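You operate a simulated robot arm through the tools that you are given. There is no shell and no other tool. Be economical: measure what you need, move in short steps, check, and stop when the job is done.

Carry out the task below with a simulated robot arm. There is one attempt and no reset: what you move stays moved.

TASK
Bleed the vacuum off, then set the cap and housing beside the kit.
Fine: Both go on the cart's tray. Open the swing clamp after the bleed and before you lift the housing. Stand it upright and leave the bleed tap open. Set down upright: housing.
Where things are to end (x, y in the base frame): cap within 0.06 m of [0.33, -0.11].

Only the result counts: the job must be done as asked and must still hold three seconds after the hand-in. Knocking over, shifting, dropping, spilling or breaking anything else fails it. Lids that push on must go on centred and level and be pressed home; caps that screw on are set level and turned clockwise until they are tight.

THE ROBOT
A 6-joint arm with a two-finger parallel gripper, fixed in place. Base frame: the origin is at the foot of the arm, x ahead of it, y to its left, z up; the work surface is at about z = 0.768. Units: m, rad, N and s.
With the tool pointing down near the work surface it reaches from about 0.24 to 0.64 m from the base axis. Its first joint turns from -1.152 to 1.152 rad. Payload 2.7 kg.
The tool frame sits at the grasp point between the pads (the TCP): z along the fingers, y along the line on which they close. The tips reach 0.023 m beyond it. Largest opening 0.094 m; finger width 0.038, thickness 0.01; the body of the gripper, 0.054 by 0.096 m, starts 0.039 m behind the TCP.
Orientation is that of the tool frame in the base frame, as a unit quaternion [w, x, y, z]. With the fingers straight down and closing along the base's y, the tool's x points along the base's -x, its y along +y and its z along -z.

THE INTERFACE
- The arm moves only by the tool nudge_tool. Its argument "plan" is a list of rows, each an object of numbers (a shift or turn left out is 0, a gripper value left out holds the last): "jaw": the gripper command, from -1 (fully open) to 1 (shut), values between in proportion; "dx", "dy", "dz": the shift along the base's x, y, z in m; "wx", "wy", "wz": the turn, a rotation vector about the base's x, y, z in rad. In form: [{"jaw": .., "dx": .., "dy": .., "dz": .., "wx": .., "wy": .., "wz": ..}, ...]. A call has 1 to 20 rows; each row shifts and turns the commanded pose from where the row before left it. Each row takes 0.2 s and may step no farther than 0.05 m and 0.15 rad from the row before; otherwise, or with a gripper value out of range, the whole call is refused. A pose out of reach is approached as far as the arm can. The call stops where the force on the tool passes 40 N (or 10 N more than at its start, if that is more) or the arm is blocked; 0.2 s more then pass. The fingers move at their own pace (about 0.045 m/s each) and stop on an object; they squeeze with about 26 N. The grip force told is the motor's: it shows also when the fingers shut on nothing. Time passes only in rows, and 0.2 s behind the last, so rows that do not move let the fingers close. It gives the time, the measured TCP pose, the force on the tool (base axes), the opening and the grip force at its end, in the units of the frame above (readings bear some noise), with the torque about the TCP (base axes, N m) and any sound that the robot's microphone picked up, and new pictures: "pictures" is both (left out), scene, wrist or none.
- Cameras (640 x 400 px; columns grow to the right, rows downward): "scene" is fixed at [0.0668, -0.4279, 1.4091]; the picture's right is [0.92, -0.40, 0.00], its down [-0.26, -0.61, -0.75] and it looks along [0.30, 0.69, -0.66] (base axes); focal length 214 px, centre (320, 200). "wrist" rides on the gripper at [0.086, 0.016, -0.074] in the tool frame; the picture's right is [-0.18, 0.98, 0.00], its down [-0.58, -0.11, -0.81] and it looks along [-0.79, -0.15, 0.59] (tool axes); focal length 243 px, centre (320, 200). There is no depth. A picture from a camera that has moved, and an enlarged one, comes with that camera's place and axes in the base frame and with its lens. The place of the scene camera against the robot may be out by one fixed shift of up to 0.025 m in any direction.
- zoom(camera, box): a new picture of the part [left, top, right, bottom] of that camera's present view, enlarged. The clock stands still meanwhile.
- sign_off(): hands the job in; it is judged then, once.

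Go step by step. Nothing tells you positions but the pictures and the camera data: compare them with the known pose of the tool, close in by small moves and look again before you grip or let go. The budget is 120 turns and 200 pictures, counting those below and the enlarged ones. Unless the task says otherwise, let go and move clear before handing in.

The tools are called after "Call:" by a JSON object that holds its "op" and its "data". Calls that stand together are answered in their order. nudge_tool: Moves the arm, as the interface text tells. Its arguments: {"type":"object","properties":{"plan":{"type":"array","items":{"type":"object","properties":{"jaw":{"type":"number"},"dx":{"type":"number"},"dy":{"type":"number"},"dz":{"type":"number"},"wx":{"type":"number"},"wy":{"type":"number"},"wz":{"type":"number"}}}},"pictures":{"type":"string","enum":["both","scene","wrist","none"]}},"required":["plan"]} The other tools are called the same way: zoom (camera, box) takes an enlarged picture of a part of a camera's view; sign_off () hands the job in.

At the start:

```text
time: 0.0
tool_pos: [0.3993, 0.1411, 1.2243]
tcp_rot: [0.001, 0.001, 1.0, -0.001]
ft_force: [0.2, 0.5, 0.5]
wrist_torque: [0.01, 0.01, -0.02]
grip_width: 0.0939
gripper_force: 0.1
```

scene: 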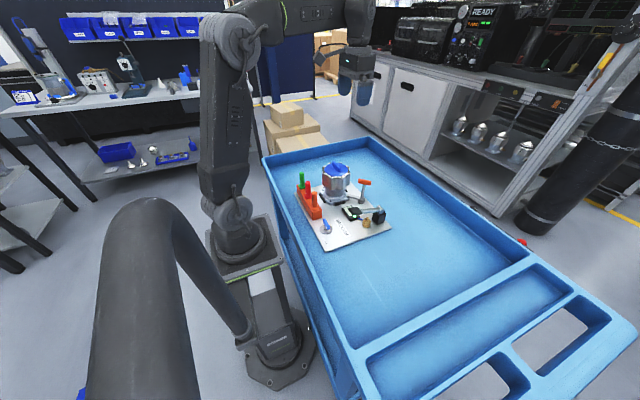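
wrist: 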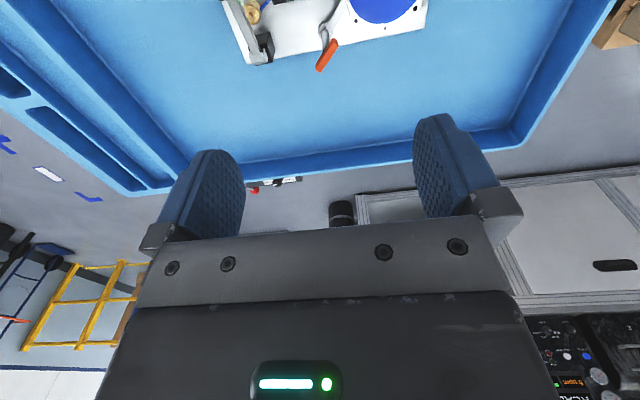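

I see a kit plate on the cart's tray with a blue-capped housing, a red clamp handle, and other fittings. I'll zoom in to identify the parts.

Call:
{"op": "zoom", "data": {"camera": "scene", "box": [280, 150, 400, 250]}}

Call:
{"op": "zoom", "data": {"camera": "wrist", "box": [200, 0, 460, 100]}}

```text
4.00 times, centred on (340, 200) of scene
camera zoom: at [0.0668, -0.4279, 1.4091], right [0.92, -0.4, 0.0], down [-0.26, -0.61, -0.75], along [0.3, 0.69, -0.66], focal length 858 px, centre (240, 200)
```

zoom: 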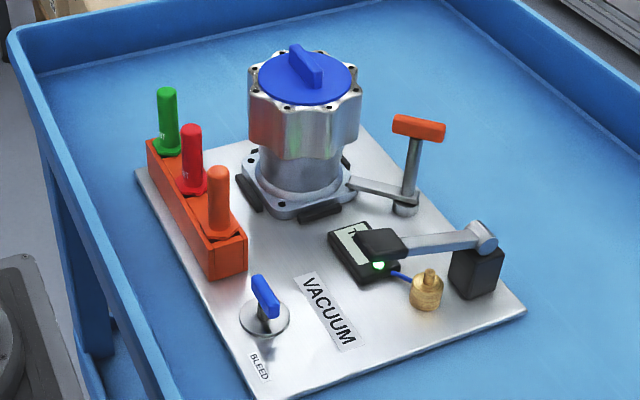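

```text
2.46 times, centred on (330, 50) of wrist
camera zoom: at [0.3126, 0.1572, 1.2998], right [0.18, 0.98, 0.0], down [0.58, -0.11, 0.81], along [0.79, -0.15, -0.59], focal length 597 px, centre (295, 569)
```

zoom: 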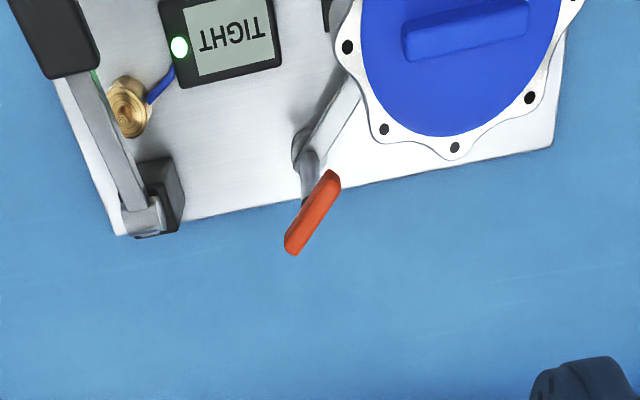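

The kit shows a blue-lever bleed tap, a red-handled swing clamp, and a gauge reading TIGHT. I'll back the arm off so the wrist camera sees the whole kit.

Call:
{"op": "nudge_tool", "data": {"plan": [{"dx": -0.05, "dy": -0.01}, {"dx": -0.05, "dy": -0.01}, {"dx": -0.04, "dy": -0.01}, {}, {}]}}

```text
refused: row 1 steps farther than a row can; nothing moved
```

The step was slightly too long, so I'll shorten it.

Call:
{"op": "nudge_tool", "data": {"plan": [{"dx": -0.04, "dy": -0.01}, {"dx": -0.04, "dy": -0.01}, {"dx": -0.04, "dy": -0.01}, {"dx": -0.02}, {}, {}]}}

```text
time: 1.4
tool_pos: [0.2583, 0.11, 1.2228]
tcp_rot: [-0.001, 0.0, 1.0, 0.0]
ft_force: [-0.6, -0.6, 0.6]
wrist_torque: [0.0, 0.01, 0.0]
grip_width: 0.094
gripper_force: 0.0
camera wrist: at [0.1715, 0.1261, 1.2982], right [0.18, 0.98, 0.0], down [0.58, -0.11, 0.81], along [0.79, -0.15, -0.59], focal length 243 px, centre (320, 200)
```

scene: 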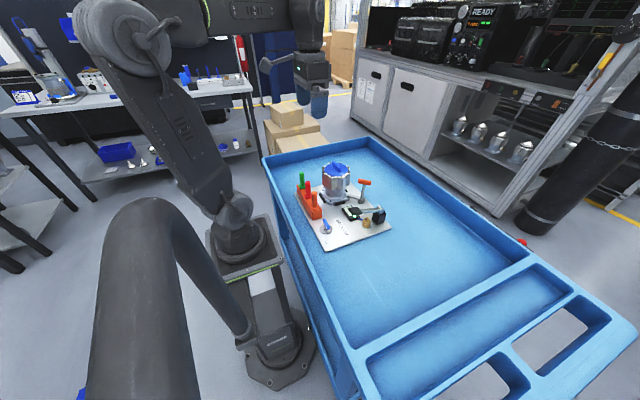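
wrist: 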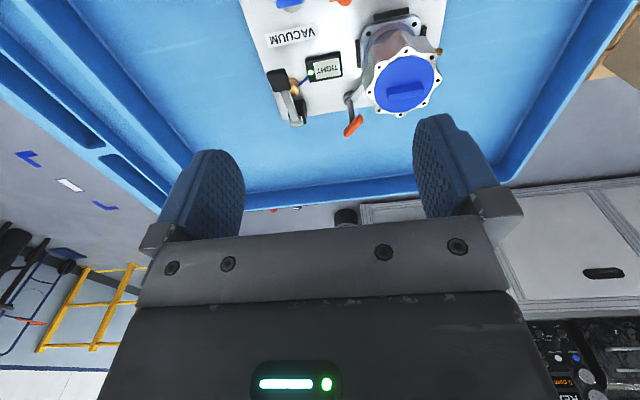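

I'll pitch the tool so the wrist camera looks more straight down on the kit.

Call:
{"op": "nudge_tool", "data": {"plan": [{"wy": 0.14}, {"wy": 0.14}, {"wy": 0.14}, {"wy": 0.14}, {}, {}], "pictures": "wrist"}}

```text
time: 2.8
tool_pos: [0.2582, 0.1102, 1.2184]
tcp_rot: [-0.275, 0.001, 0.961, 0.001]
ft_force: [0.1, 0.2, 0.9]
wrist_torque: [0.0, -0.01, 0.01]
grip_width: 0.0938
gripper_force: 0.0
out of reach, approached as far as the arm can: row 4
camera wrist: at [0.2239, 0.1269, 1.3288], right [0.16, 0.98, -0.1], down [0.92, -0.11, 0.38], along [0.36, -0.15, -0.92], focal length 243 px, centre (320, 200)
```

wrist: 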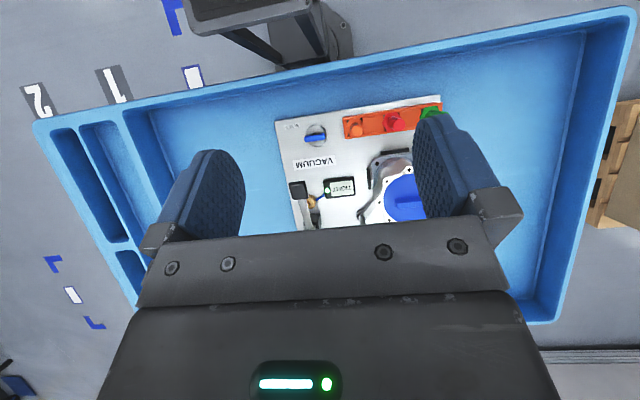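

Good overhead view. I'll zoom in on it to measure positions.

Call:
{"op": "zoom", "data": {"camera": "wrist", "box": [270, 90, 450, 235]}}

Call:
{"op": "zoom", "data": {"camera": "scene", "box": [320, 150, 395, 235]}}

```text
2.76 times, centred on (360, 162) of wrist
camera zoom: at [0.2239, 0.1269, 1.3288], right [0.16, 0.98, -0.1], down [0.92, -0.11, 0.38], along [0.36, -0.15, -0.92], focal length 669 px, centre (210, 303)
```

zoom: 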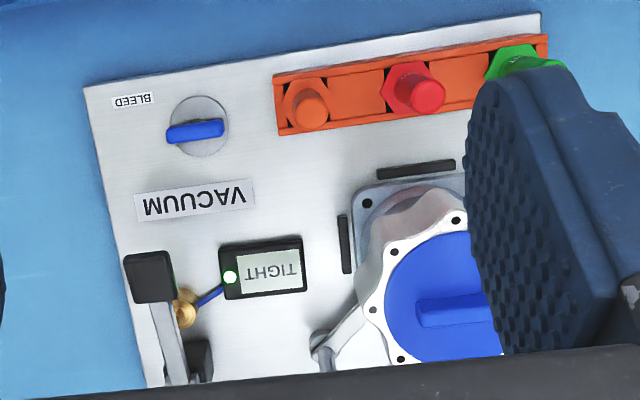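

```text
4.71 times, centred on (358, 192) of scene
camera zoom: at [0.0668, -0.4279, 1.4091], right [0.92, -0.4, 0.0], down [-0.26, -0.61, -0.75], along [0.3, 0.69, -0.66], focal length 1009 px, centre (144, 235)
```

zoom: 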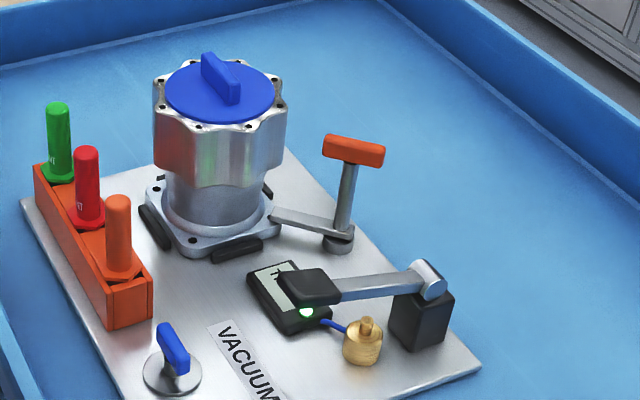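

The kit is aligned with the base axes; I take the bleed tap to be near (0.286, 0.053) with its handle along y, and the housing near (0.42, 0.23). I'll straighten the tool, yaw it 90°, and move above the tap.

Call:
{"op": "nudge_tool", "data": {"plan": [{"wy": -0.14}, {"wy": -0.14}, {"wy": -0.14}, {"wy": -0.14}, {"wz": 0.143, "dz": -0.04}, {"wz": 0.143, "dz": -0.04}, {"wz": 0.143, "dz": -0.04}, {"wz": 0.143, "dz": -0.03, "dy": -0.02}, {"wz": 0.143, "dz": -0.03, "dy": -0.02}, {"wz": 0.143, "dz": -0.03, "dy": -0.017}, {"wz": 0.143, "dx": 0.015}, {"wz": 0.143, "dx": 0.013}, {"wz": 0.143}, {"wz": 0.143}, {"wz": 0.141}, {}, {}]}}

```text
time: 6.4
tool_pos: [0.2866, 0.0548, 1.0087]
tcp_rot: [0.0, 0.707, -0.707, 0.0]
ft_force: [-0.5, 0.1, 0.6]
wrist_torque: [0.01, 0.0, -0.02]
grip_width: 0.0941
gripper_force: 0.0
camera wrist: at [0.2703, -0.0311, 1.0847], right [-0.98, 0.18, 0.0], down [0.11, 0.58, 0.81], along [0.15, 0.79, -0.59], focal length 243 px, centre (320, 200)
```

scene: 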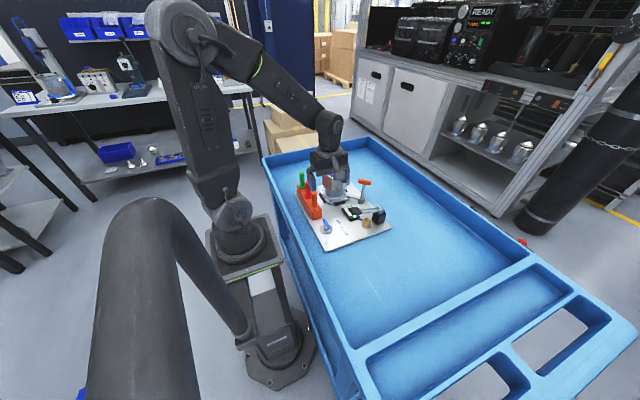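
wrist: 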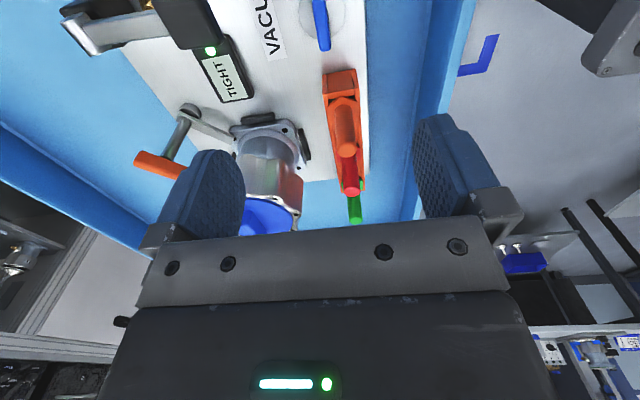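

The tap handle sits directly beneath in x (≈0.289). I'll lower and look again.

Call:
{"op": "nudge_tool", "data": {"plan": [{"dz": -0.04, "dx": 0.002}, {"dz": -0.04}, {"dz": -0.04}, {"dz": -0.02}, {}]}}

```text
time: 7.6
tool_pos: [0.2892, 0.0549, 0.8673]
tcp_rot: [0.0, -0.707, 0.708, -0.001]
ft_force: [-1.1, -0.2, 0.0]
wrist_torque: [0.0, -0.02, -0.03]
grip_width: 0.0941
gripper_force: 0.0
camera wrist: at [0.2724, -0.0318, 0.943], right [-0.98, 0.18, 0.0], down [0.11, 0.58, 0.81], along [0.15, 0.79, -0.59], focal length 243 px, centre (320, 200)
```

scene: 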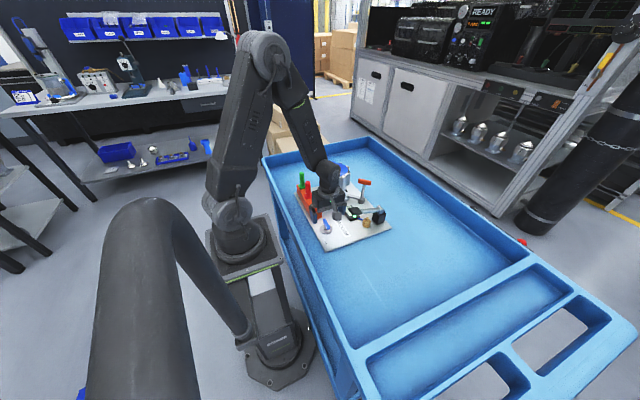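
wrist: 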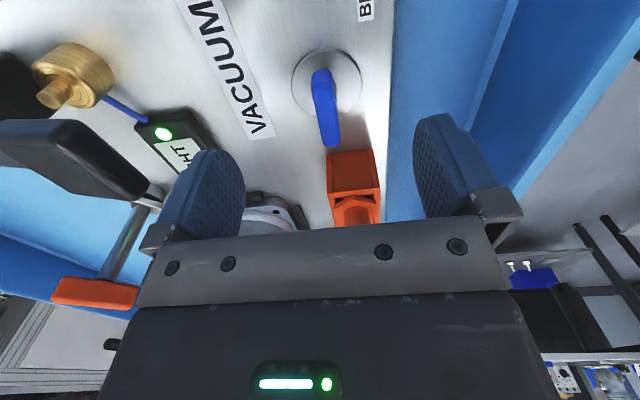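

Call:
{"op": "zoom", "data": {"camera": "wrist", "box": [270, 30, 390, 160]}}

Call:
{"op": "zoom", "data": {"camera": "scene", "box": [280, 150, 400, 250]}}

```text
3.08 times, centred on (330, 95) of wrist
camera zoom: at [0.2724, -0.0318, 0.943], right [-0.98, 0.18, 0.0], down [0.11, 0.58, 0.81], along [0.15, 0.79, -0.59], focal length 746 px, centre (289, 523)
```

zoom: 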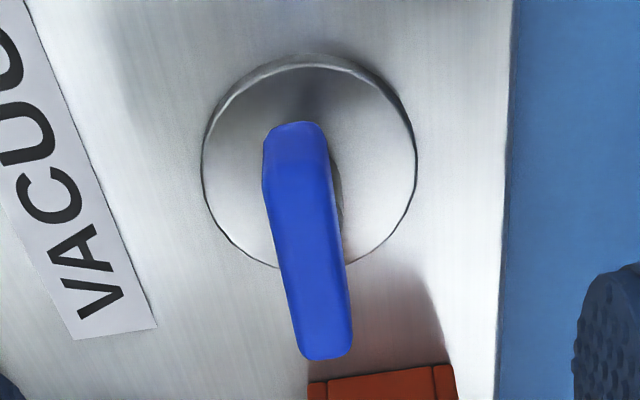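

```text
4.00 times, centred on (340, 200) of scene
camera zoom: at [0.0668, -0.4279, 1.4091], right [0.92, -0.4, 0.0], down [-0.26, -0.61, -0.75], along [0.3, 0.69, -0.66], focal length 858 px, centre (240, 200)
```

zoom: 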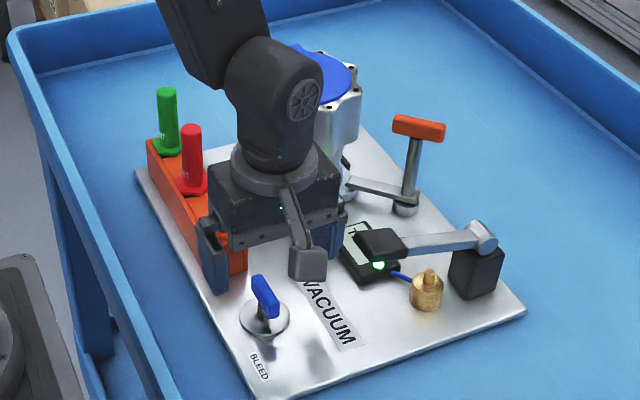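

The handle is at about (0.285, 0.057), along y. I'll descend over it and close on it.

Call:
{"op": "nudge_tool", "data": {"plan": [{"dz": -0.025, "dx": -0.004, "dy": 0.002}, {"dz": -0.025}, {}, {"jaw": 0.6}, {}, {"jaw": 1.0}, {}, {}, {}]}}

```text
time: 9.6
tool_pos: [0.2857, 0.0571, 0.819]
tcp_rot: [0.0, 0.707, -0.707, -0.001]
ft_force: [-6.8, 0.0, 2.8]
wrist_torque: [0.06, 0.12, 0.01]
grip_width: 0.0138
gripper_force: 26.2
camera wrist: at [0.2683, -0.0292, 0.8947], right [-0.98, 0.18, 0.0], down [0.11, 0.58, 0.81], along [0.15, 0.79, -0.59], focal length 243 px, centre (320, 200)
```

scene: 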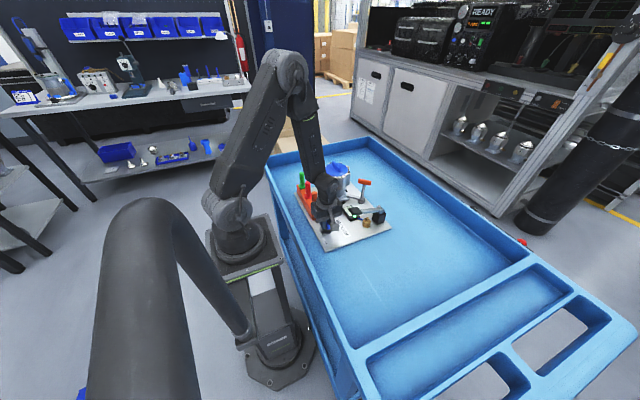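
wrist: 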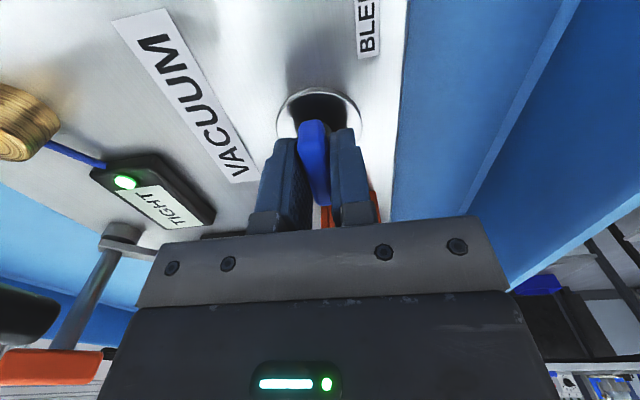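

The handle is gripped. I'll try a small turn clockwise first (the side with clearance) and read the torque.

Call:
{"op": "nudge_tool", "data": {"plan": [{"wz": -0.1}, {"wz": -0.1}, {}], "pictures": "wrist"}}

```text
time: 10.4
tool_pos: [0.2856, 0.0571, 0.8195]
tcp_rot: [0.001, -0.633, 0.774, 0.0]
ft_force: [-4.9, -1.3, -0.6]
wrist_torque: [-0.48, 0.04, 1.23]
grip_width: 0.019
gripper_force: 25.9
camera wrist: at [0.2515, -0.0248, 0.8947], right [-0.93, 0.38, 0.0], down [0.22, 0.55, 0.81], along [0.3, 0.75, -0.59], focal length 243 px, centre (320, 200)
```

wrist: 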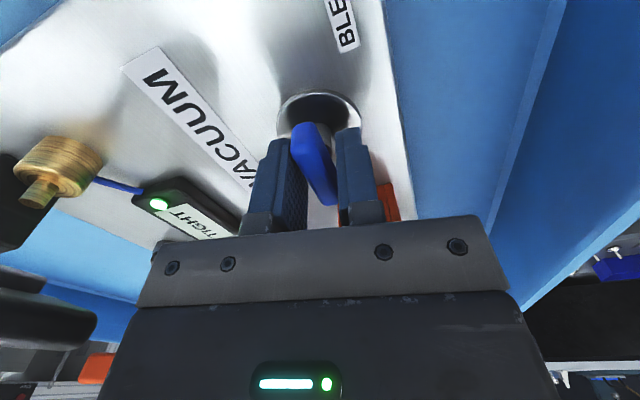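

The handle hit a stop (width grew, torque 1.2 N m), so it must open counter-clockwise. I'll turn the other way.

Call:
{"op": "nudge_tool", "data": {"plan": [{"wz": 0.1}, {"wz": 0.1}, {"wz": 0.1}, {"wz": 0.1}, {"wz": 0.1}, {}]}}

```text
time: 11.8
tool_pos: [0.2855, 0.0577, 0.8181]
tcp_rot: [-0.001, 0.806, -0.592, 0.0]
ft_force: [-4.8, 14.3, 8.3]
wrist_torque: [0.35, 0.19, -0.01]
grip_width: 0.0138
gripper_force: 26.1
camera wrist: at [0.2941, -0.0306, 0.8942], right [-0.99, -0.12, 0.0], down [-0.07, 0.59, 0.81], along [-0.09, 0.8, -0.59], focal length 243 px, centre (320, 200)
```

scene: 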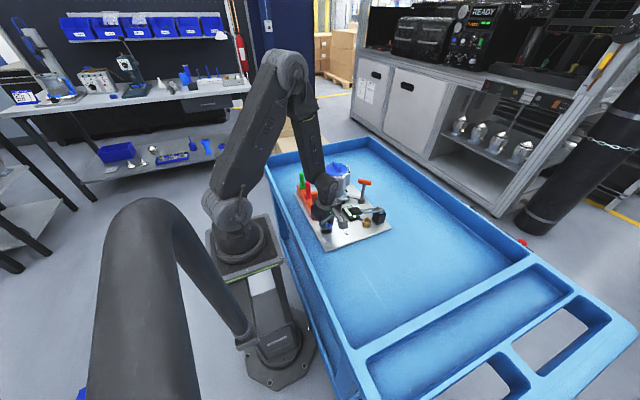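
wrist: 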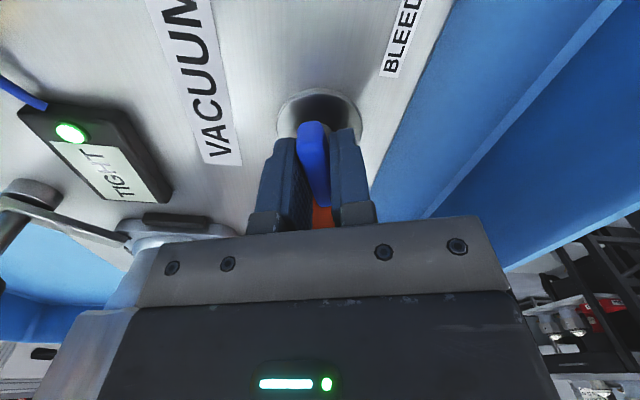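

The tap turns counter-clockwise. A raised black pad near (0.375, 0.015) limits how far the camera can swing, so I'll turn to about 40° now and regrip from the other side.

Call:
{"op": "nudge_tool", "data": {"plan": [{"wz": 0.1, "dy": 0.001}, {"wz": 0.1, "dy": 0.001}, {"wz": 0.1, "dy": 0.001}, {"wz": 0.08}, {}]}}

Call:
{"op": "zoom", "data": {"camera": "scene", "box": [280, 150, 400, 250]}}

```text
time: 13.0
tool_pos: [0.2826, 0.0571, 0.8183]
tcp_rot: [0.002, 0.903, -0.431, -0.002]
ft_force: [-3.6, -22.4, -0.1]
wrist_torque: [-0.41, 0.02, -0.09]
grip_width: 0.0136
gripper_force: 26.0
camera wrist: at [0.3244, -0.0191, 0.8935], right [-0.88, -0.47, 0.01], down [-0.28, 0.52, 0.81], along [-0.39, 0.71, -0.59], focal length 243 px, centre (320, 200)
```

scene: 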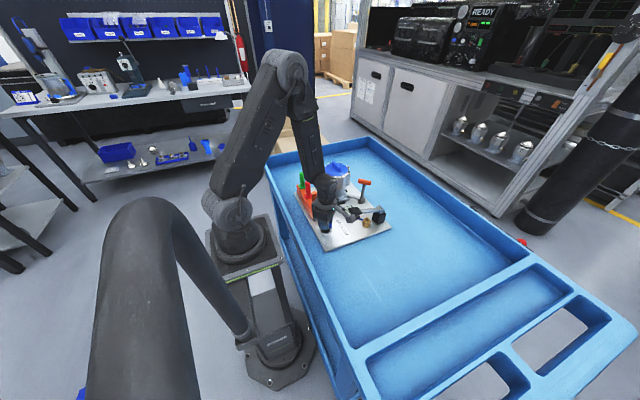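
wrist: 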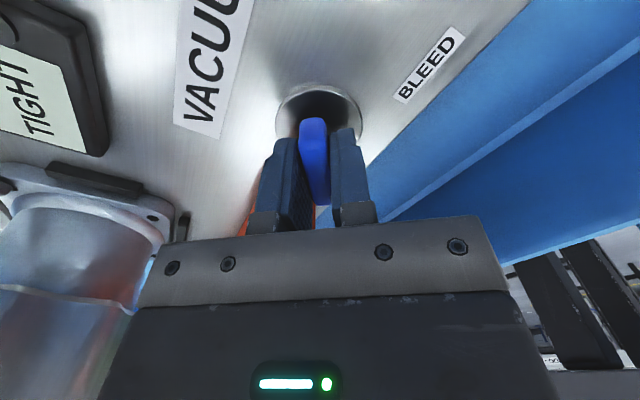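

```text
4.00 times, centred on (340, 200) of scene
camera zoom: at [0.0667, -0.4284, 1.4089], right [0.92, -0.4, 0.0], down [-0.26, -0.61, -0.75], along [0.3, 0.69, -0.66], focal length 858 px, centre (240, 200)
```

zoom: 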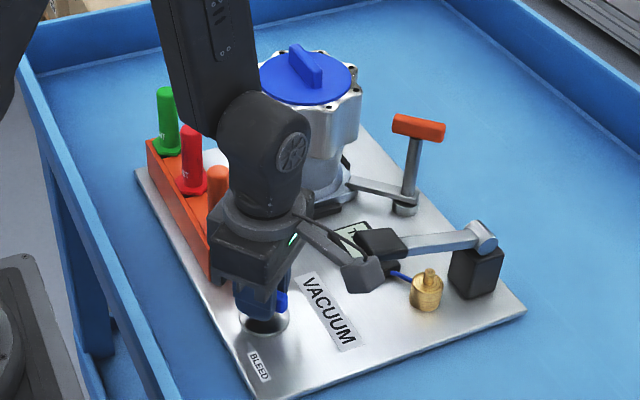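

The tap is about 39° open and still TIGHT. I'll release, rise, flip the tool by 180°, and regrip from the other side.

Call:
{"op": "nudge_tool", "data": {"plan": [{"jaw": 0.2}, {}, {}, {"dz": 0.04}, {"dz": 0.04}, {"dz": 0.04}, {"wz": -0.14}, {"wz": -0.14}, {"wz": -0.14}, {"wz": -0.14}, {"wz": -0.14}, {"wz": -0.14}, {"wz": -0.14}, {"wz": -0.14}, {"wz": -0.14}, {"wz": -0.14}, {"wz": -0.14}], "pictures": "none"}}

Call:
{"op": "nudge_tool", "data": {"plan": [{"wz": -0.14}, {"wz": -0.14}, {"wz": -0.14}, {"wz": -0.14}, {"wz": -0.14}, {"wz": -0.14}, {"wz": -0.14}, {"wz": -0.14}, {"wz": -0.14}, {"wz": -0.14}, {"wz": -0.14}, {"wz": -0.06}, {}]}}

```text
time: 16.6
tool_pos: [0.2837, 0.0586, 0.9379]
tcp_rot: [0.0, -0.346, 0.938, -0.001]
ft_force: [0.3, -0.3, -0.3]
wrist_torque: [0.0, 0.02, 0.05]
grip_width: 0.0375
gripper_force: 0.1
```

```text
time: 19.4
tool_pos: [0.2836, 0.0591, 0.9389]
tcp_rot: [0.0, 0.43, 0.903, 0.0]
ft_force: [-0.7, 0.1, 0.1]
wrist_torque: [0.02, 0.0, 0.03]
grip_width: 0.0377
gripper_force: 0.1
camera wrist: at [0.2414, 0.1368, 1.0141], right [0.88, 0.48, 0.0], down [0.28, -0.52, 0.81], along [0.38, -0.71, -0.59], focal length 243 px, centre (320, 200)
```

scene: 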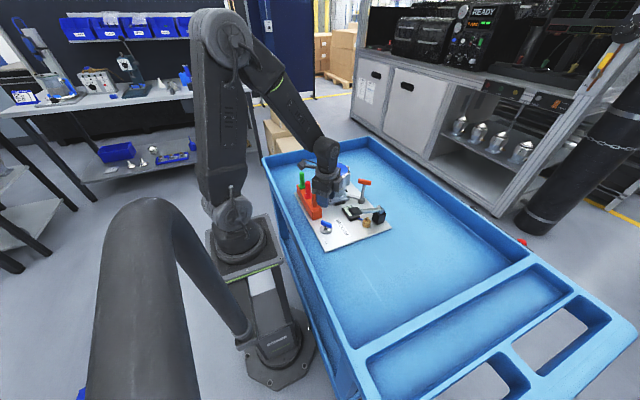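
wrist: 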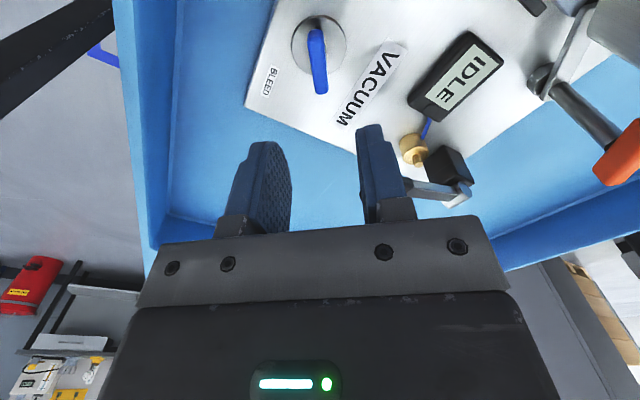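

The gauge changed to IDLE after the partial turn. I'll inspect closer.

Call:
{"op": "zoom", "data": {"camera": "scene", "box": [310, 180, 400, 250]}}

Call:
{"op": "zoom", "data": {"camera": "wrist", "box": [260, 0, 500, 210]}}

```text
5.71 times, centred on (355, 215) of scene
camera zoom: at [0.0668, -0.4279, 1.4091], right [0.92, -0.4, 0.0], down [-0.26, -0.61, -0.75], along [0.3, 0.69, -0.66], focal length 1226 px, centre (120, 114)
```

zoom: 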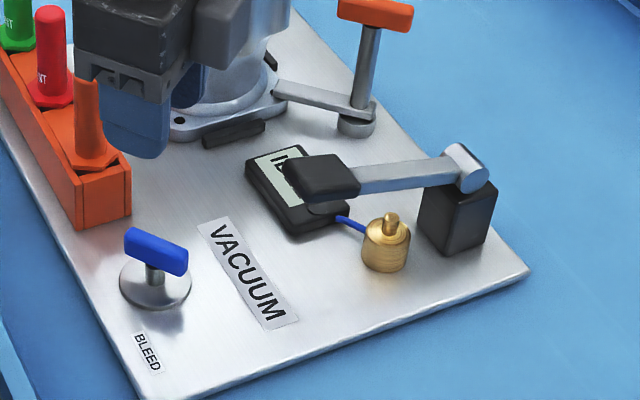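

```text
1.90 times, centred on (380, 105) of wrist
camera zoom: at [0.2414, 0.1368, 1.0141], right [0.88, 0.48, 0.0], down [0.28, -0.52, 0.81], along [0.38, -0.71, -0.59], focal length 462 px, centre (206, 381)
```

zoom: 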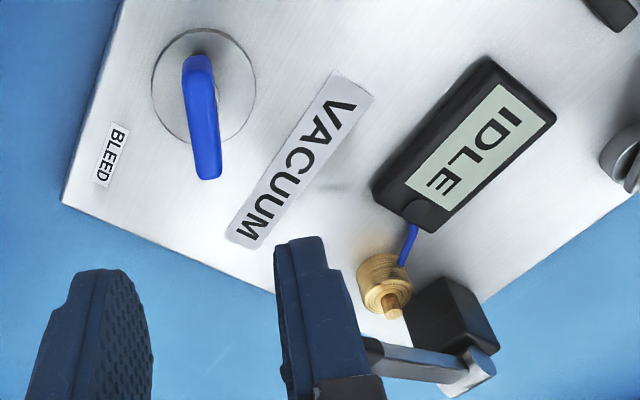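

I'll make sure the tap is fully open: bring the tool to yaw 0, close the fingers, and push the handle's near end in +y until it lies along x.

Call:
{"op": "nudge_tool", "data": {"plan": [{"wz": 0.15, "jaw": 1, "dy": -0.015}, {"wz": 0.15, "dy": -0.015}, {"wz": 0.15, "dy": -0.015}, {"wz": 0.15, "dy": -0.014}, {"wz": 0.15, "dx": 0.01}, {"wz": 0.14, "dx": 0.011}, {}, {"dz": -0.04}, {"dz": -0.04}, {"dz": -0.038}, {}]}}

```text
time: 21.8
tool_pos: [0.3048, 0.0013, 0.8171]
tcp_rot: [-0.004, 0.001, 1.0, 0.0]
ft_force: [-23.2, -8.3, 5.5]
wrist_torque: [0.43, -1.27, -0.3]
grip_width: 0.0001
gripper_force: 26.6
camera wrist: at [0.2167, 0.0189, 0.8936], right [0.19, 0.98, 0.0], down [0.59, -0.11, 0.8], along [0.79, -0.15, -0.6], focal length 243 px, centre (320, 200)
```

scene: 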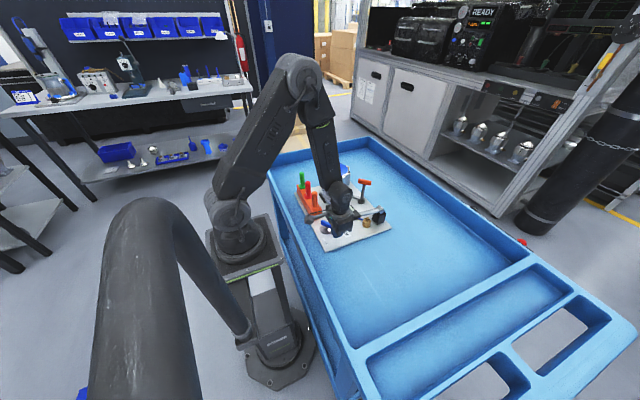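
wrist: 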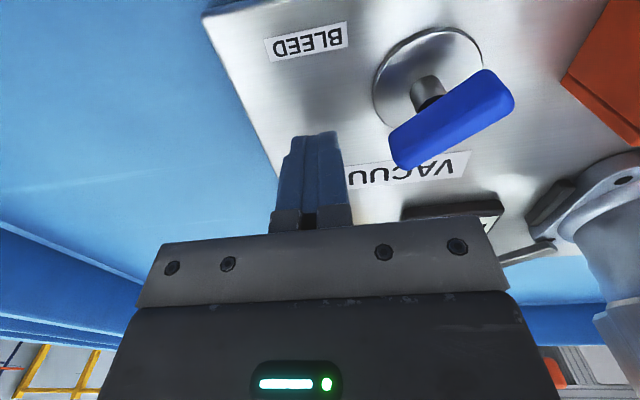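

There's contact of -23 N in x, probably the hand touching the raised pad. I'll back off in -x at once.

Call:
{"op": "nudge_tool", "data": {"plan": [{"dx": -0.015}, {"dx": -0.005}, {}], "pictures": "scene"}}

Call:
{"op": "zoom", "data": {"camera": "scene", "box": [310, 180, 400, 250]}}

```text
time: 22.6
tool_pos: [0.2857, 0.0024, 0.8197]
tcp_rot: [0.001, 0.0, 1.0, 0.0]
ft_force: [-0.1, 0.2, -0.6]
wrist_torque: [-0.01, -0.04, -0.01]
grip_width: 0.0
gripper_force: 25.6
```

scene: 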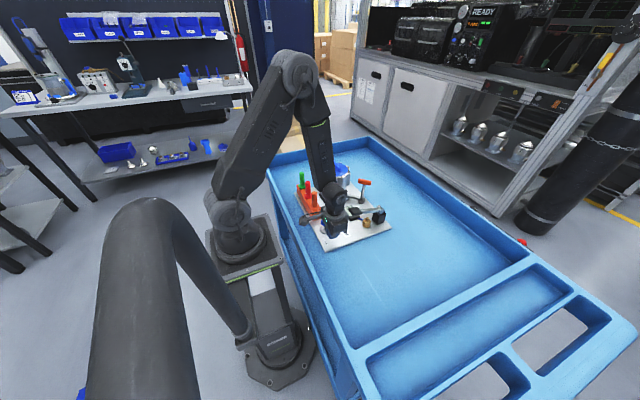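

```text
5.71 times, centred on (355, 215) of scene
camera zoom: at [0.0668, -0.4279, 1.4091], right [0.92, -0.4, 0.0], down [-0.26, -0.61, -0.75], along [0.3, 0.69, -0.66], focal length 1226 px, centre (120, 114)
```

zoom: 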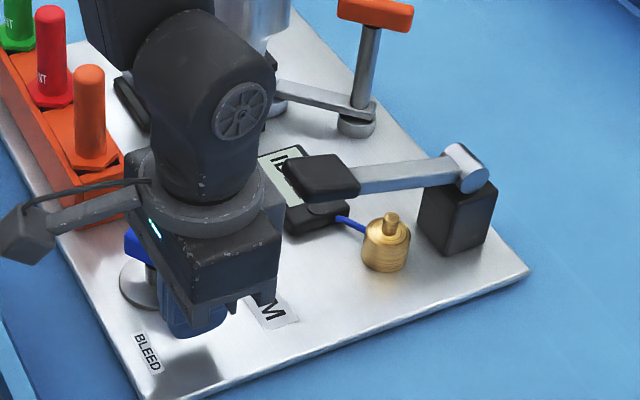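

The pad did not move and the contact is gone. I'll push the handle from here (x = 0.288) in +y; the finger's far corner gives enough leverage.

Call:
{"op": "nudge_tool", "data": {"plan": [{"dx": 0.002, "dy": 0.01}, {"dy": 0.01}, {"dy": 0.006}, {"dy": 0.006}, {"dy": 0.004}, {}], "pictures": "wrist"}}

```text
time: 24.0
tool_pos: [0.2882, 0.0361, 0.8185]
tcp_rot: [-0.002, -0.001, 1.0, 0.0]
ft_force: [0.3, -1.7, -0.2]
wrist_torque: [0.02, -0.01, -0.03]
grip_width: 0.0001
gripper_force: 26.3
camera wrist: at [0.2011, 0.0531, 0.896], right [0.18, 0.98, 0.0], down [0.58, -0.11, 0.81], along [0.79, -0.15, -0.59], focal length 243 px, centre (320, 200)
```

wrist: 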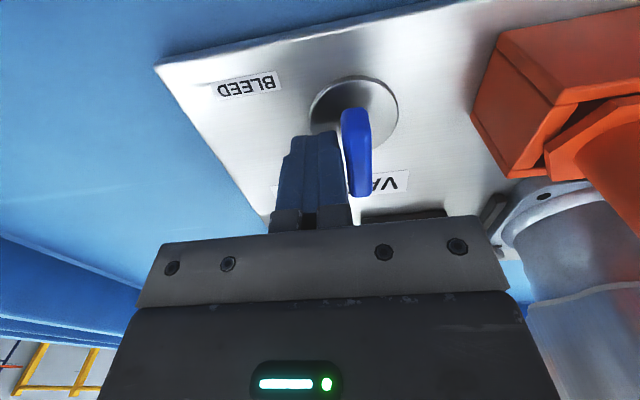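

The handle is now nearly along x. A little more push to the stop.

Call:
{"op": "nudge_tool", "data": {"plan": [{"dy": 0.004}, {"dy": 0.003}, {}], "pictures": "wrist"}}

```text
time: 24.4
tool_pos: [0.2873, 0.037, 0.8204]
tcp_rot: [0.0, 0.001, 1.0, 0.001]
ft_force: [4.4, -15.7, 0.3]
wrist_torque: [-0.03, -0.01, -0.01]
grip_width: 0.0
gripper_force: 26.3
stopped in row 2: the force on the tool passed its limit at 51 N (the readings are from after the stop); the commanded pose is now the measured one
camera wrist: at [0.2011, 0.0538, 0.896], right [0.19, 0.98, 0.0], down [0.58, -0.11, 0.81], along [0.79, -0.15, -0.59], focal length 243 px, centre (320, 200)
```

wrist: 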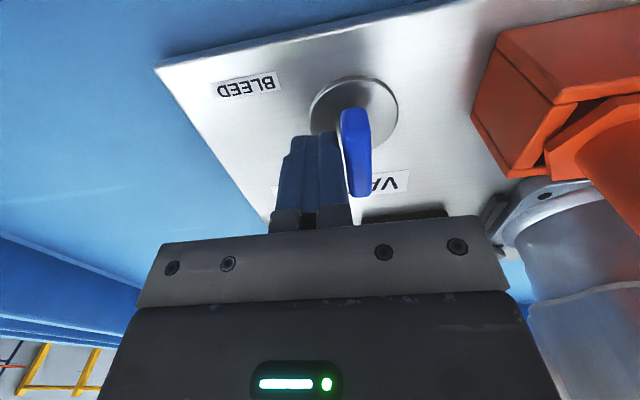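

The tap is at its stop, fully open. Next I'll back away, rise, and go look at the swing clamp.

Call:
{"op": "nudge_tool", "data": {"plan": [{"dy": -0.012}, {"dz": 0.04}, {"dz": 0.045, "jaw": -1}, {"dz": 0.045}, {"dz": 0.045}, {"dy": 0.04, "dx": 0.02}, {"dy": 0.04, "dx": 0.02}, {"dy": 0.03, "dx": 0.01}, {}]}}

Call:
{"op": "zoom", "data": {"camera": "wrist", "box": [200, 0, 460, 220]}}

Call:
{"op": "zoom", "data": {"camera": "scene", "box": [280, 150, 400, 250]}}

```text
time: 26.4
tool_pos: [0.337, 0.1359, 0.9944]
tcp_rot: [-0.001, 0.002, 1.0, -0.001]
ft_force: [-0.4, 0.1, -0.5]
wrist_torque: [0.01, -0.01, 0.0]
grip_width: 0.094
gripper_force: 0.0
camera wrist: at [0.2493, 0.1521, 1.0713], right [0.19, 0.98, 0.0], down [0.58, -0.11, 0.81], along [0.79, -0.15, -0.59], focal length 243 px, centre (320, 200)
```

scene: 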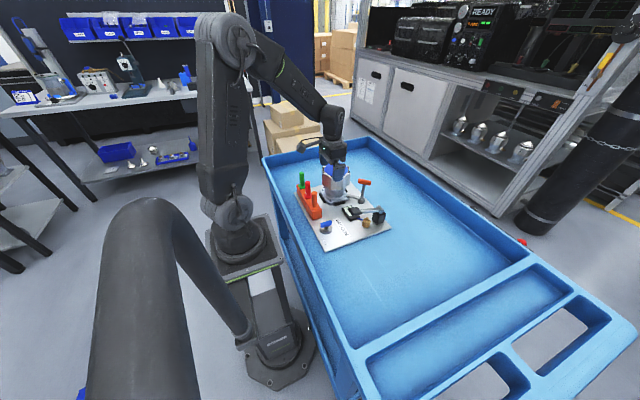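
wrist: 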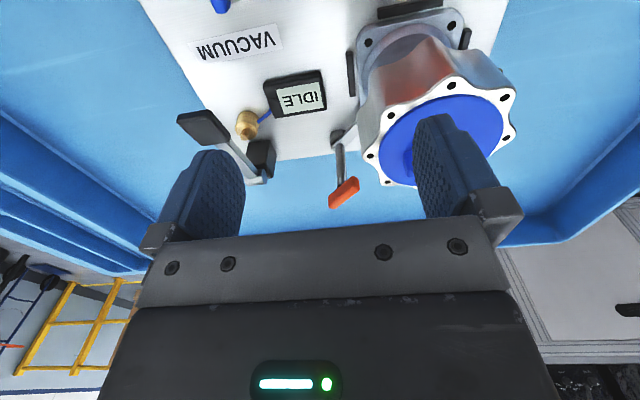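

```text
1.82 times, centred on (330, 110) of wrist
camera zoom: at [0.2493, 0.1521, 1.0713], right [0.19, 0.98, 0.0], down [0.58, -0.11, 0.81], along [0.79, -0.15, -0.59], focal length 441 px, centre (302, 364)
```

zoom: 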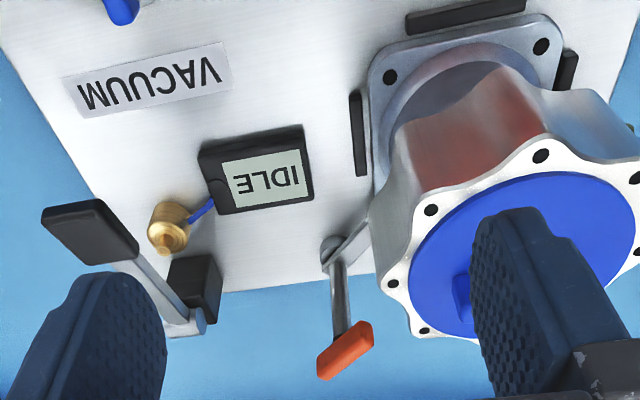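

```text
4.00 times, centred on (340, 200) of scene
camera zoom: at [0.0668, -0.4279, 1.4091], right [0.92, -0.4, 0.0], down [-0.26, -0.61, -0.75], along [0.3, 0.69, -0.66], focal length 858 px, centre (240, 200)
```

zoom: 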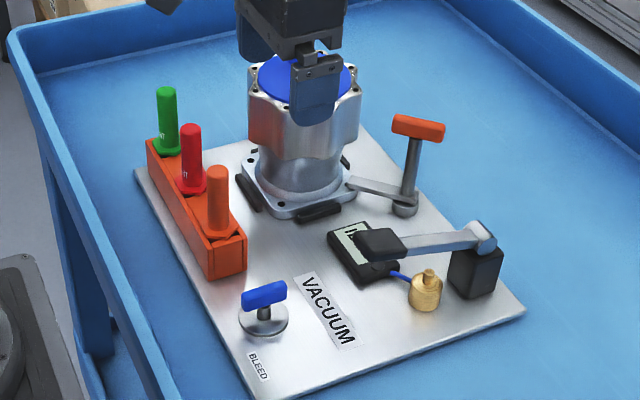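

The clamp's T-handle is near (0.487, 0.135, 0.886), with its bar along azimuth ~138°, like its arm. I'll yaw so the camera stays on the free side, and move above it.

Call:
{"op": "nudge_tool", "data": {"plan": [{"wz": 0.142, "dx": 0.015}, {"wz": 0.142, "dx": 0.015}, {"wz": 0.142, "dx": 0.015}, {"wz": 0.142, "dx": 0.015}, {"wz": 0.142, "dx": 0.015}, {"wz": 0.142, "dx": 0.015}, {"wz": 0.142, "dx": 0.015}, {"wz": 0.142, "dx": 0.015}, {"wz": 0.142, "dx": 0.015}, {"wz": 0.142, "dx": 0.015}, {"wz": 0.142}, {"wz": 0.142}, {"wz": 0.142}, {"wz": 0.142}, {"wz": 0.142}, {"wz": 0.142}, {"wz": 0.138}, {}, {}]}}

```text
time: 30.4
tool_pos: [0.4877, 0.1359, 0.9944]
tcp_rot: [0.0, 0.934, -0.358, 0.002]
ft_force: [0.7, 0.4, -0.2]
wrist_torque: [-0.03, 0.0, 0.0]
grip_width: 0.094
gripper_force: 0.1
camera wrist: at [0.5406, 0.0664, 1.0707], right [-0.79, -0.61, 0.0], down [-0.36, 0.47, 0.81], along [-0.49, 0.64, -0.59], focal length 243 px, centre (320, 200)
```

scene: 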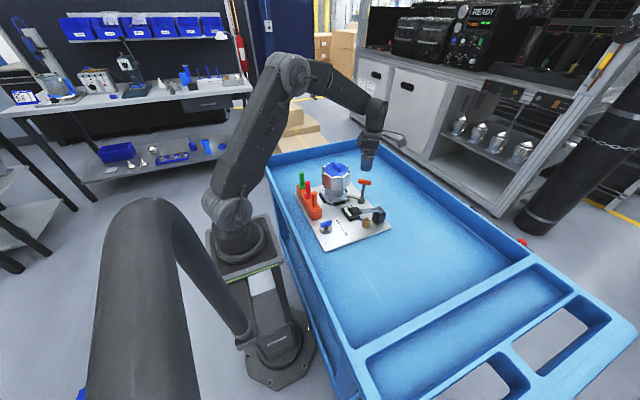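
wrist: 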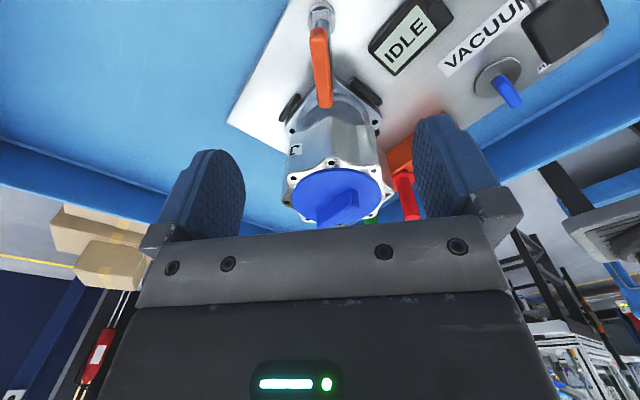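

The bar is centred and aligned below. I'll descend to it.

Call:
{"op": "nudge_tool", "data": {"plan": [{"dz": -0.035, "jaw": -0.3}, {"dz": -0.035}, {"dz": -0.015}, {}]}}

Call:
{"op": "zoom", "data": {"camera": "scene", "box": [310, 140, 400, 230]}}

```text
time: 31.4
tool_pos: [0.4888, 0.137, 0.9075]
tcp_rot: [-0.001, 0.933, -0.359, 0.0]
ft_force: [-0.5, -0.6, -0.7]
wrist_torque: [0.0, 0.03, 0.01]
grip_width: 0.061
gripper_force: 0.1
camera wrist: at [0.542, 0.0677, 0.9847], right [-0.79, -0.61, 0.0], down [-0.36, 0.47, 0.81], along [-0.49, 0.64, -0.59], focal length 243 px, centre (320, 200)
```

scene: 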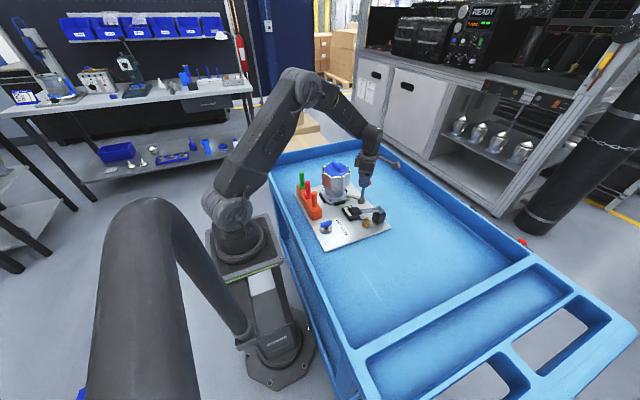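
wrist: 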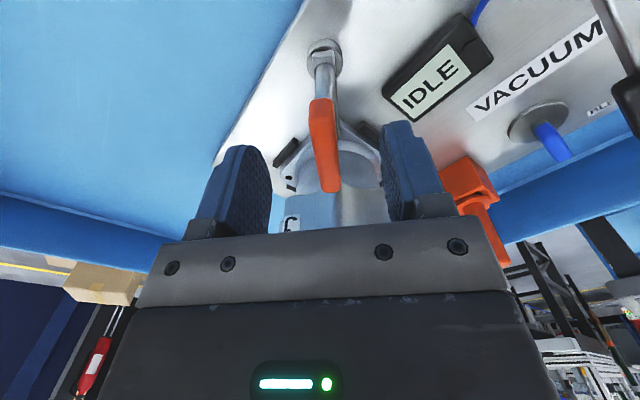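

```text
4.44 times, centred on (355, 185) of scene
camera zoom: at [0.0668, -0.4279, 1.4091], right [0.92, -0.4, 0.0], down [-0.26, -0.61, -0.75], along [0.3, 0.69, -0.66], focal length 953 px, centre (164, 267)
```

zoom: 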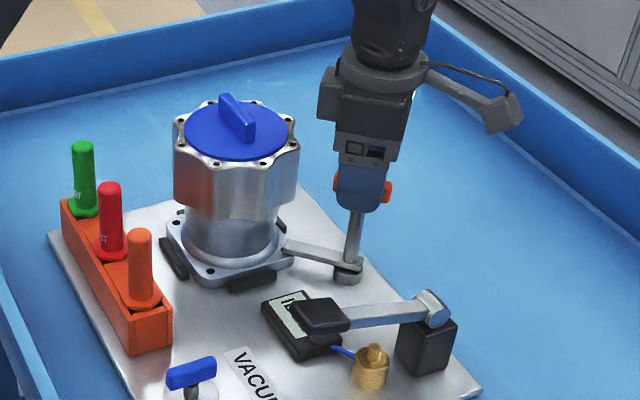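

Call:
{"op": "nudge_tool", "data": {"plan": [{"dz": -0.018}, {"jaw": 0.5}, {"jaw": 1}, {}, {}, {}], "pictures": "wrist"}}

```text
time: 32.8
tool_pos: [0.4867, 0.1363, 0.8912]
tcp_rot: [0.002, 0.933, -0.36, -0.002]
ft_force: [-18.9, -20.5, 5.5]
wrist_torque: [0.2, 0.24, -0.35]
grip_width: 0.0139
gripper_force: 26.3
camera wrist: at [0.5394, 0.0661, 0.9673], right [-0.8, -0.61, 0.01], down [-0.35, 0.47, 0.81], along [-0.49, 0.64, -0.59], focal length 243 px, centre (320, 200)
```

wrist: 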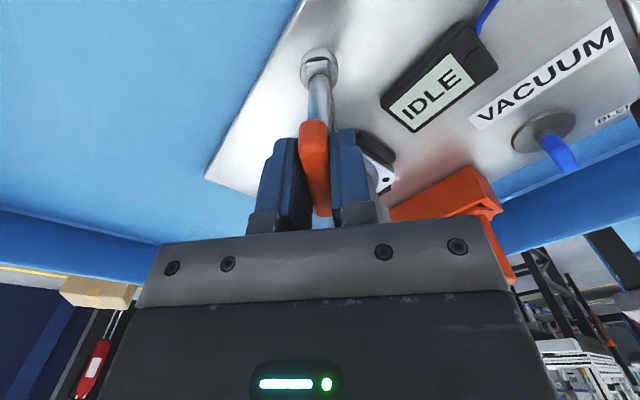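

The bar is gripped. I'll ease the sideways load and test a clockwise turn.

Call:
{"op": "nudge_tool", "data": {"plan": [{"dx": -0.0015, "dy": -0.0015}, {"wz": -0.1}, {"wz": -0.1}, {}], "pictures": "wrist"}}

```text
time: 33.8
tool_pos: [0.4867, 0.1357, 0.8913]
tcp_rot: [0.001, 0.893, -0.451, 0.0]
ft_force: [-4.6, -7.2, 0.0]
wrist_torque: [-0.55, -0.14, -0.04]
grip_width: 0.0134
gripper_force: 26.1
camera wrist: at [0.5241, 0.057, 0.9675], right [-0.9, -0.44, 0.0], down [-0.26, 0.53, 0.81], along [-0.35, 0.73, -0.59], focal length 243 px, centre (320, 200)
```

wrist: 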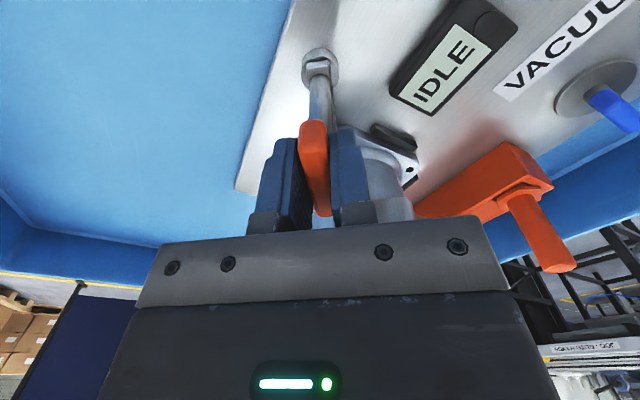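

It turns freely clockwise. I'll continue toward 90°.

Call:
{"op": "nudge_tool", "data": {"plan": [{"wz": -0.12}, {"wz": -0.12}, {"wz": -0.12}, {"wz": -0.12}, {"wz": -0.12}, {"wz": -0.12}, {}]}}

Call:
{"op": "zoom", "data": {"camera": "scene", "box": [310, 140, 400, 230]}}

```text
time: 35.4
tool_pos: [0.4869, 0.1353, 0.8917]
tcp_rot: [-0.001, -0.677, 0.736, 0.0]
ft_force: [-11.6, 12.1, -0.7]
wrist_torque: [-0.28, 0.01, 1.0]
grip_width: 0.0145
gripper_force: 26.2
camera wrist: at [0.4628, 0.0507, 0.9682], right [-0.96, 0.26, 0.0], down [0.16, 0.57, 0.81], along [0.21, 0.78, -0.59], focal length 243 px, centre (320, 200)
```

scene: 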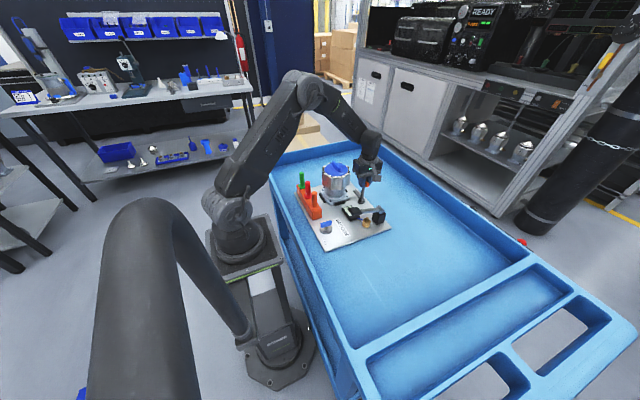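
wrist: 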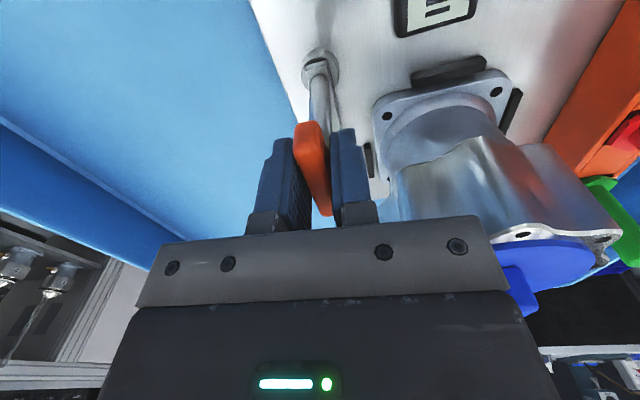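

```text
4.44 times, centred on (355, 185) of scene
camera zoom: at [0.0666, -0.4276, 1.4092], right [0.92, -0.4, 0.0], down [-0.26, -0.61, -0.75], along [0.3, 0.69, -0.66], focal length 953 px, centre (164, 267)
```

zoom: 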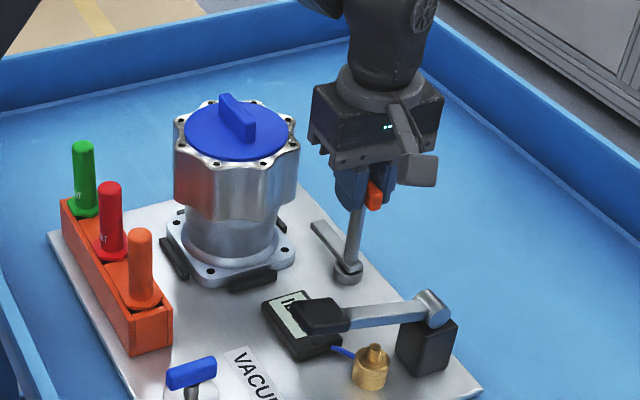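

The clamp has reached its stop with its arm clear of the flange. I'll relieve the torque, let go, rise, and look at the cap.

Call:
{"op": "nudge_tool", "data": {"plan": [{"wz": 0.08}, {"jaw": 0.2}, {}, {"jaw": -0.2}, {}, {"dz": 0.045}, {"dz": 0.045}, {"dz": 0.045}, {"jaw": -1, "dz": 0.045}, {}], "pictures": "none"}}

Call:
{"op": "zoom", "data": {"camera": "scene", "box": [310, 150, 390, 220]}}

Call:
{"op": "zoom", "data": {"camera": "wrist", "box": [200, 0, 500, 200]}}

```text
time: 37.6
tool_pos: [0.4887, 0.1339, 1.0704]
tcp_rot: [-0.001, -0.706, 0.709, -0.002]
ft_force: [0.4, 0.5, 0.3]
wrist_torque: [0.02, 0.03, 0.03]
grip_width: 0.0938
gripper_force: 0.1
```

```text
5.71 times, centred on (350, 185) of scene
camera zoom: at [0.0668, -0.4279, 1.4091], right [0.92, -0.4, 0.0], down [-0.26, -0.61, -0.75], along [0.3, 0.69, -0.66], focal length 1226 px, centre (149, 286)
```

zoom: 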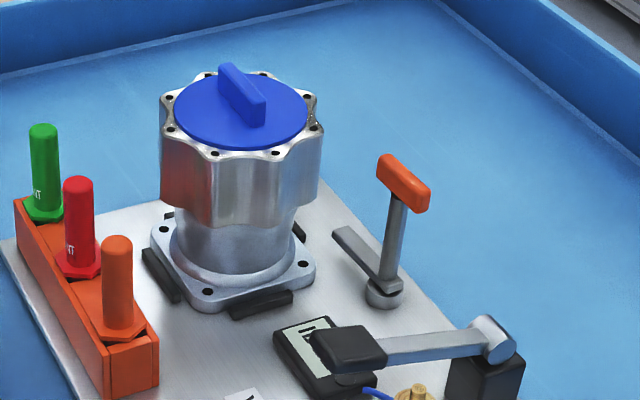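

```text
2.00 times, centred on (350, 100) of wrist
camera zoom: at [0.4703, 0.0484, 1.1469], right [-0.98, 0.19, 0.0], down [0.11, 0.58, 0.81], along [0.15, 0.79, -0.59], focal length 485 px, centre (260, 400)
```

zoom: 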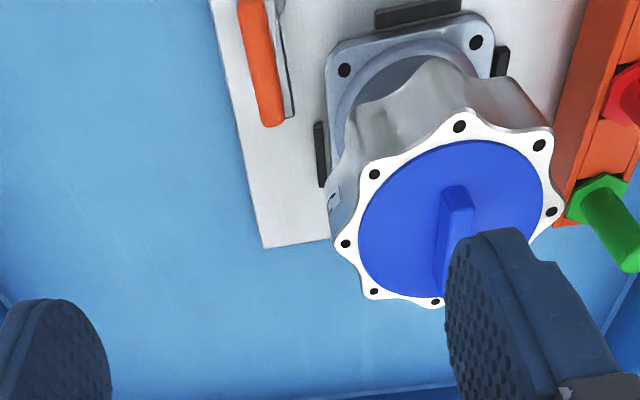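

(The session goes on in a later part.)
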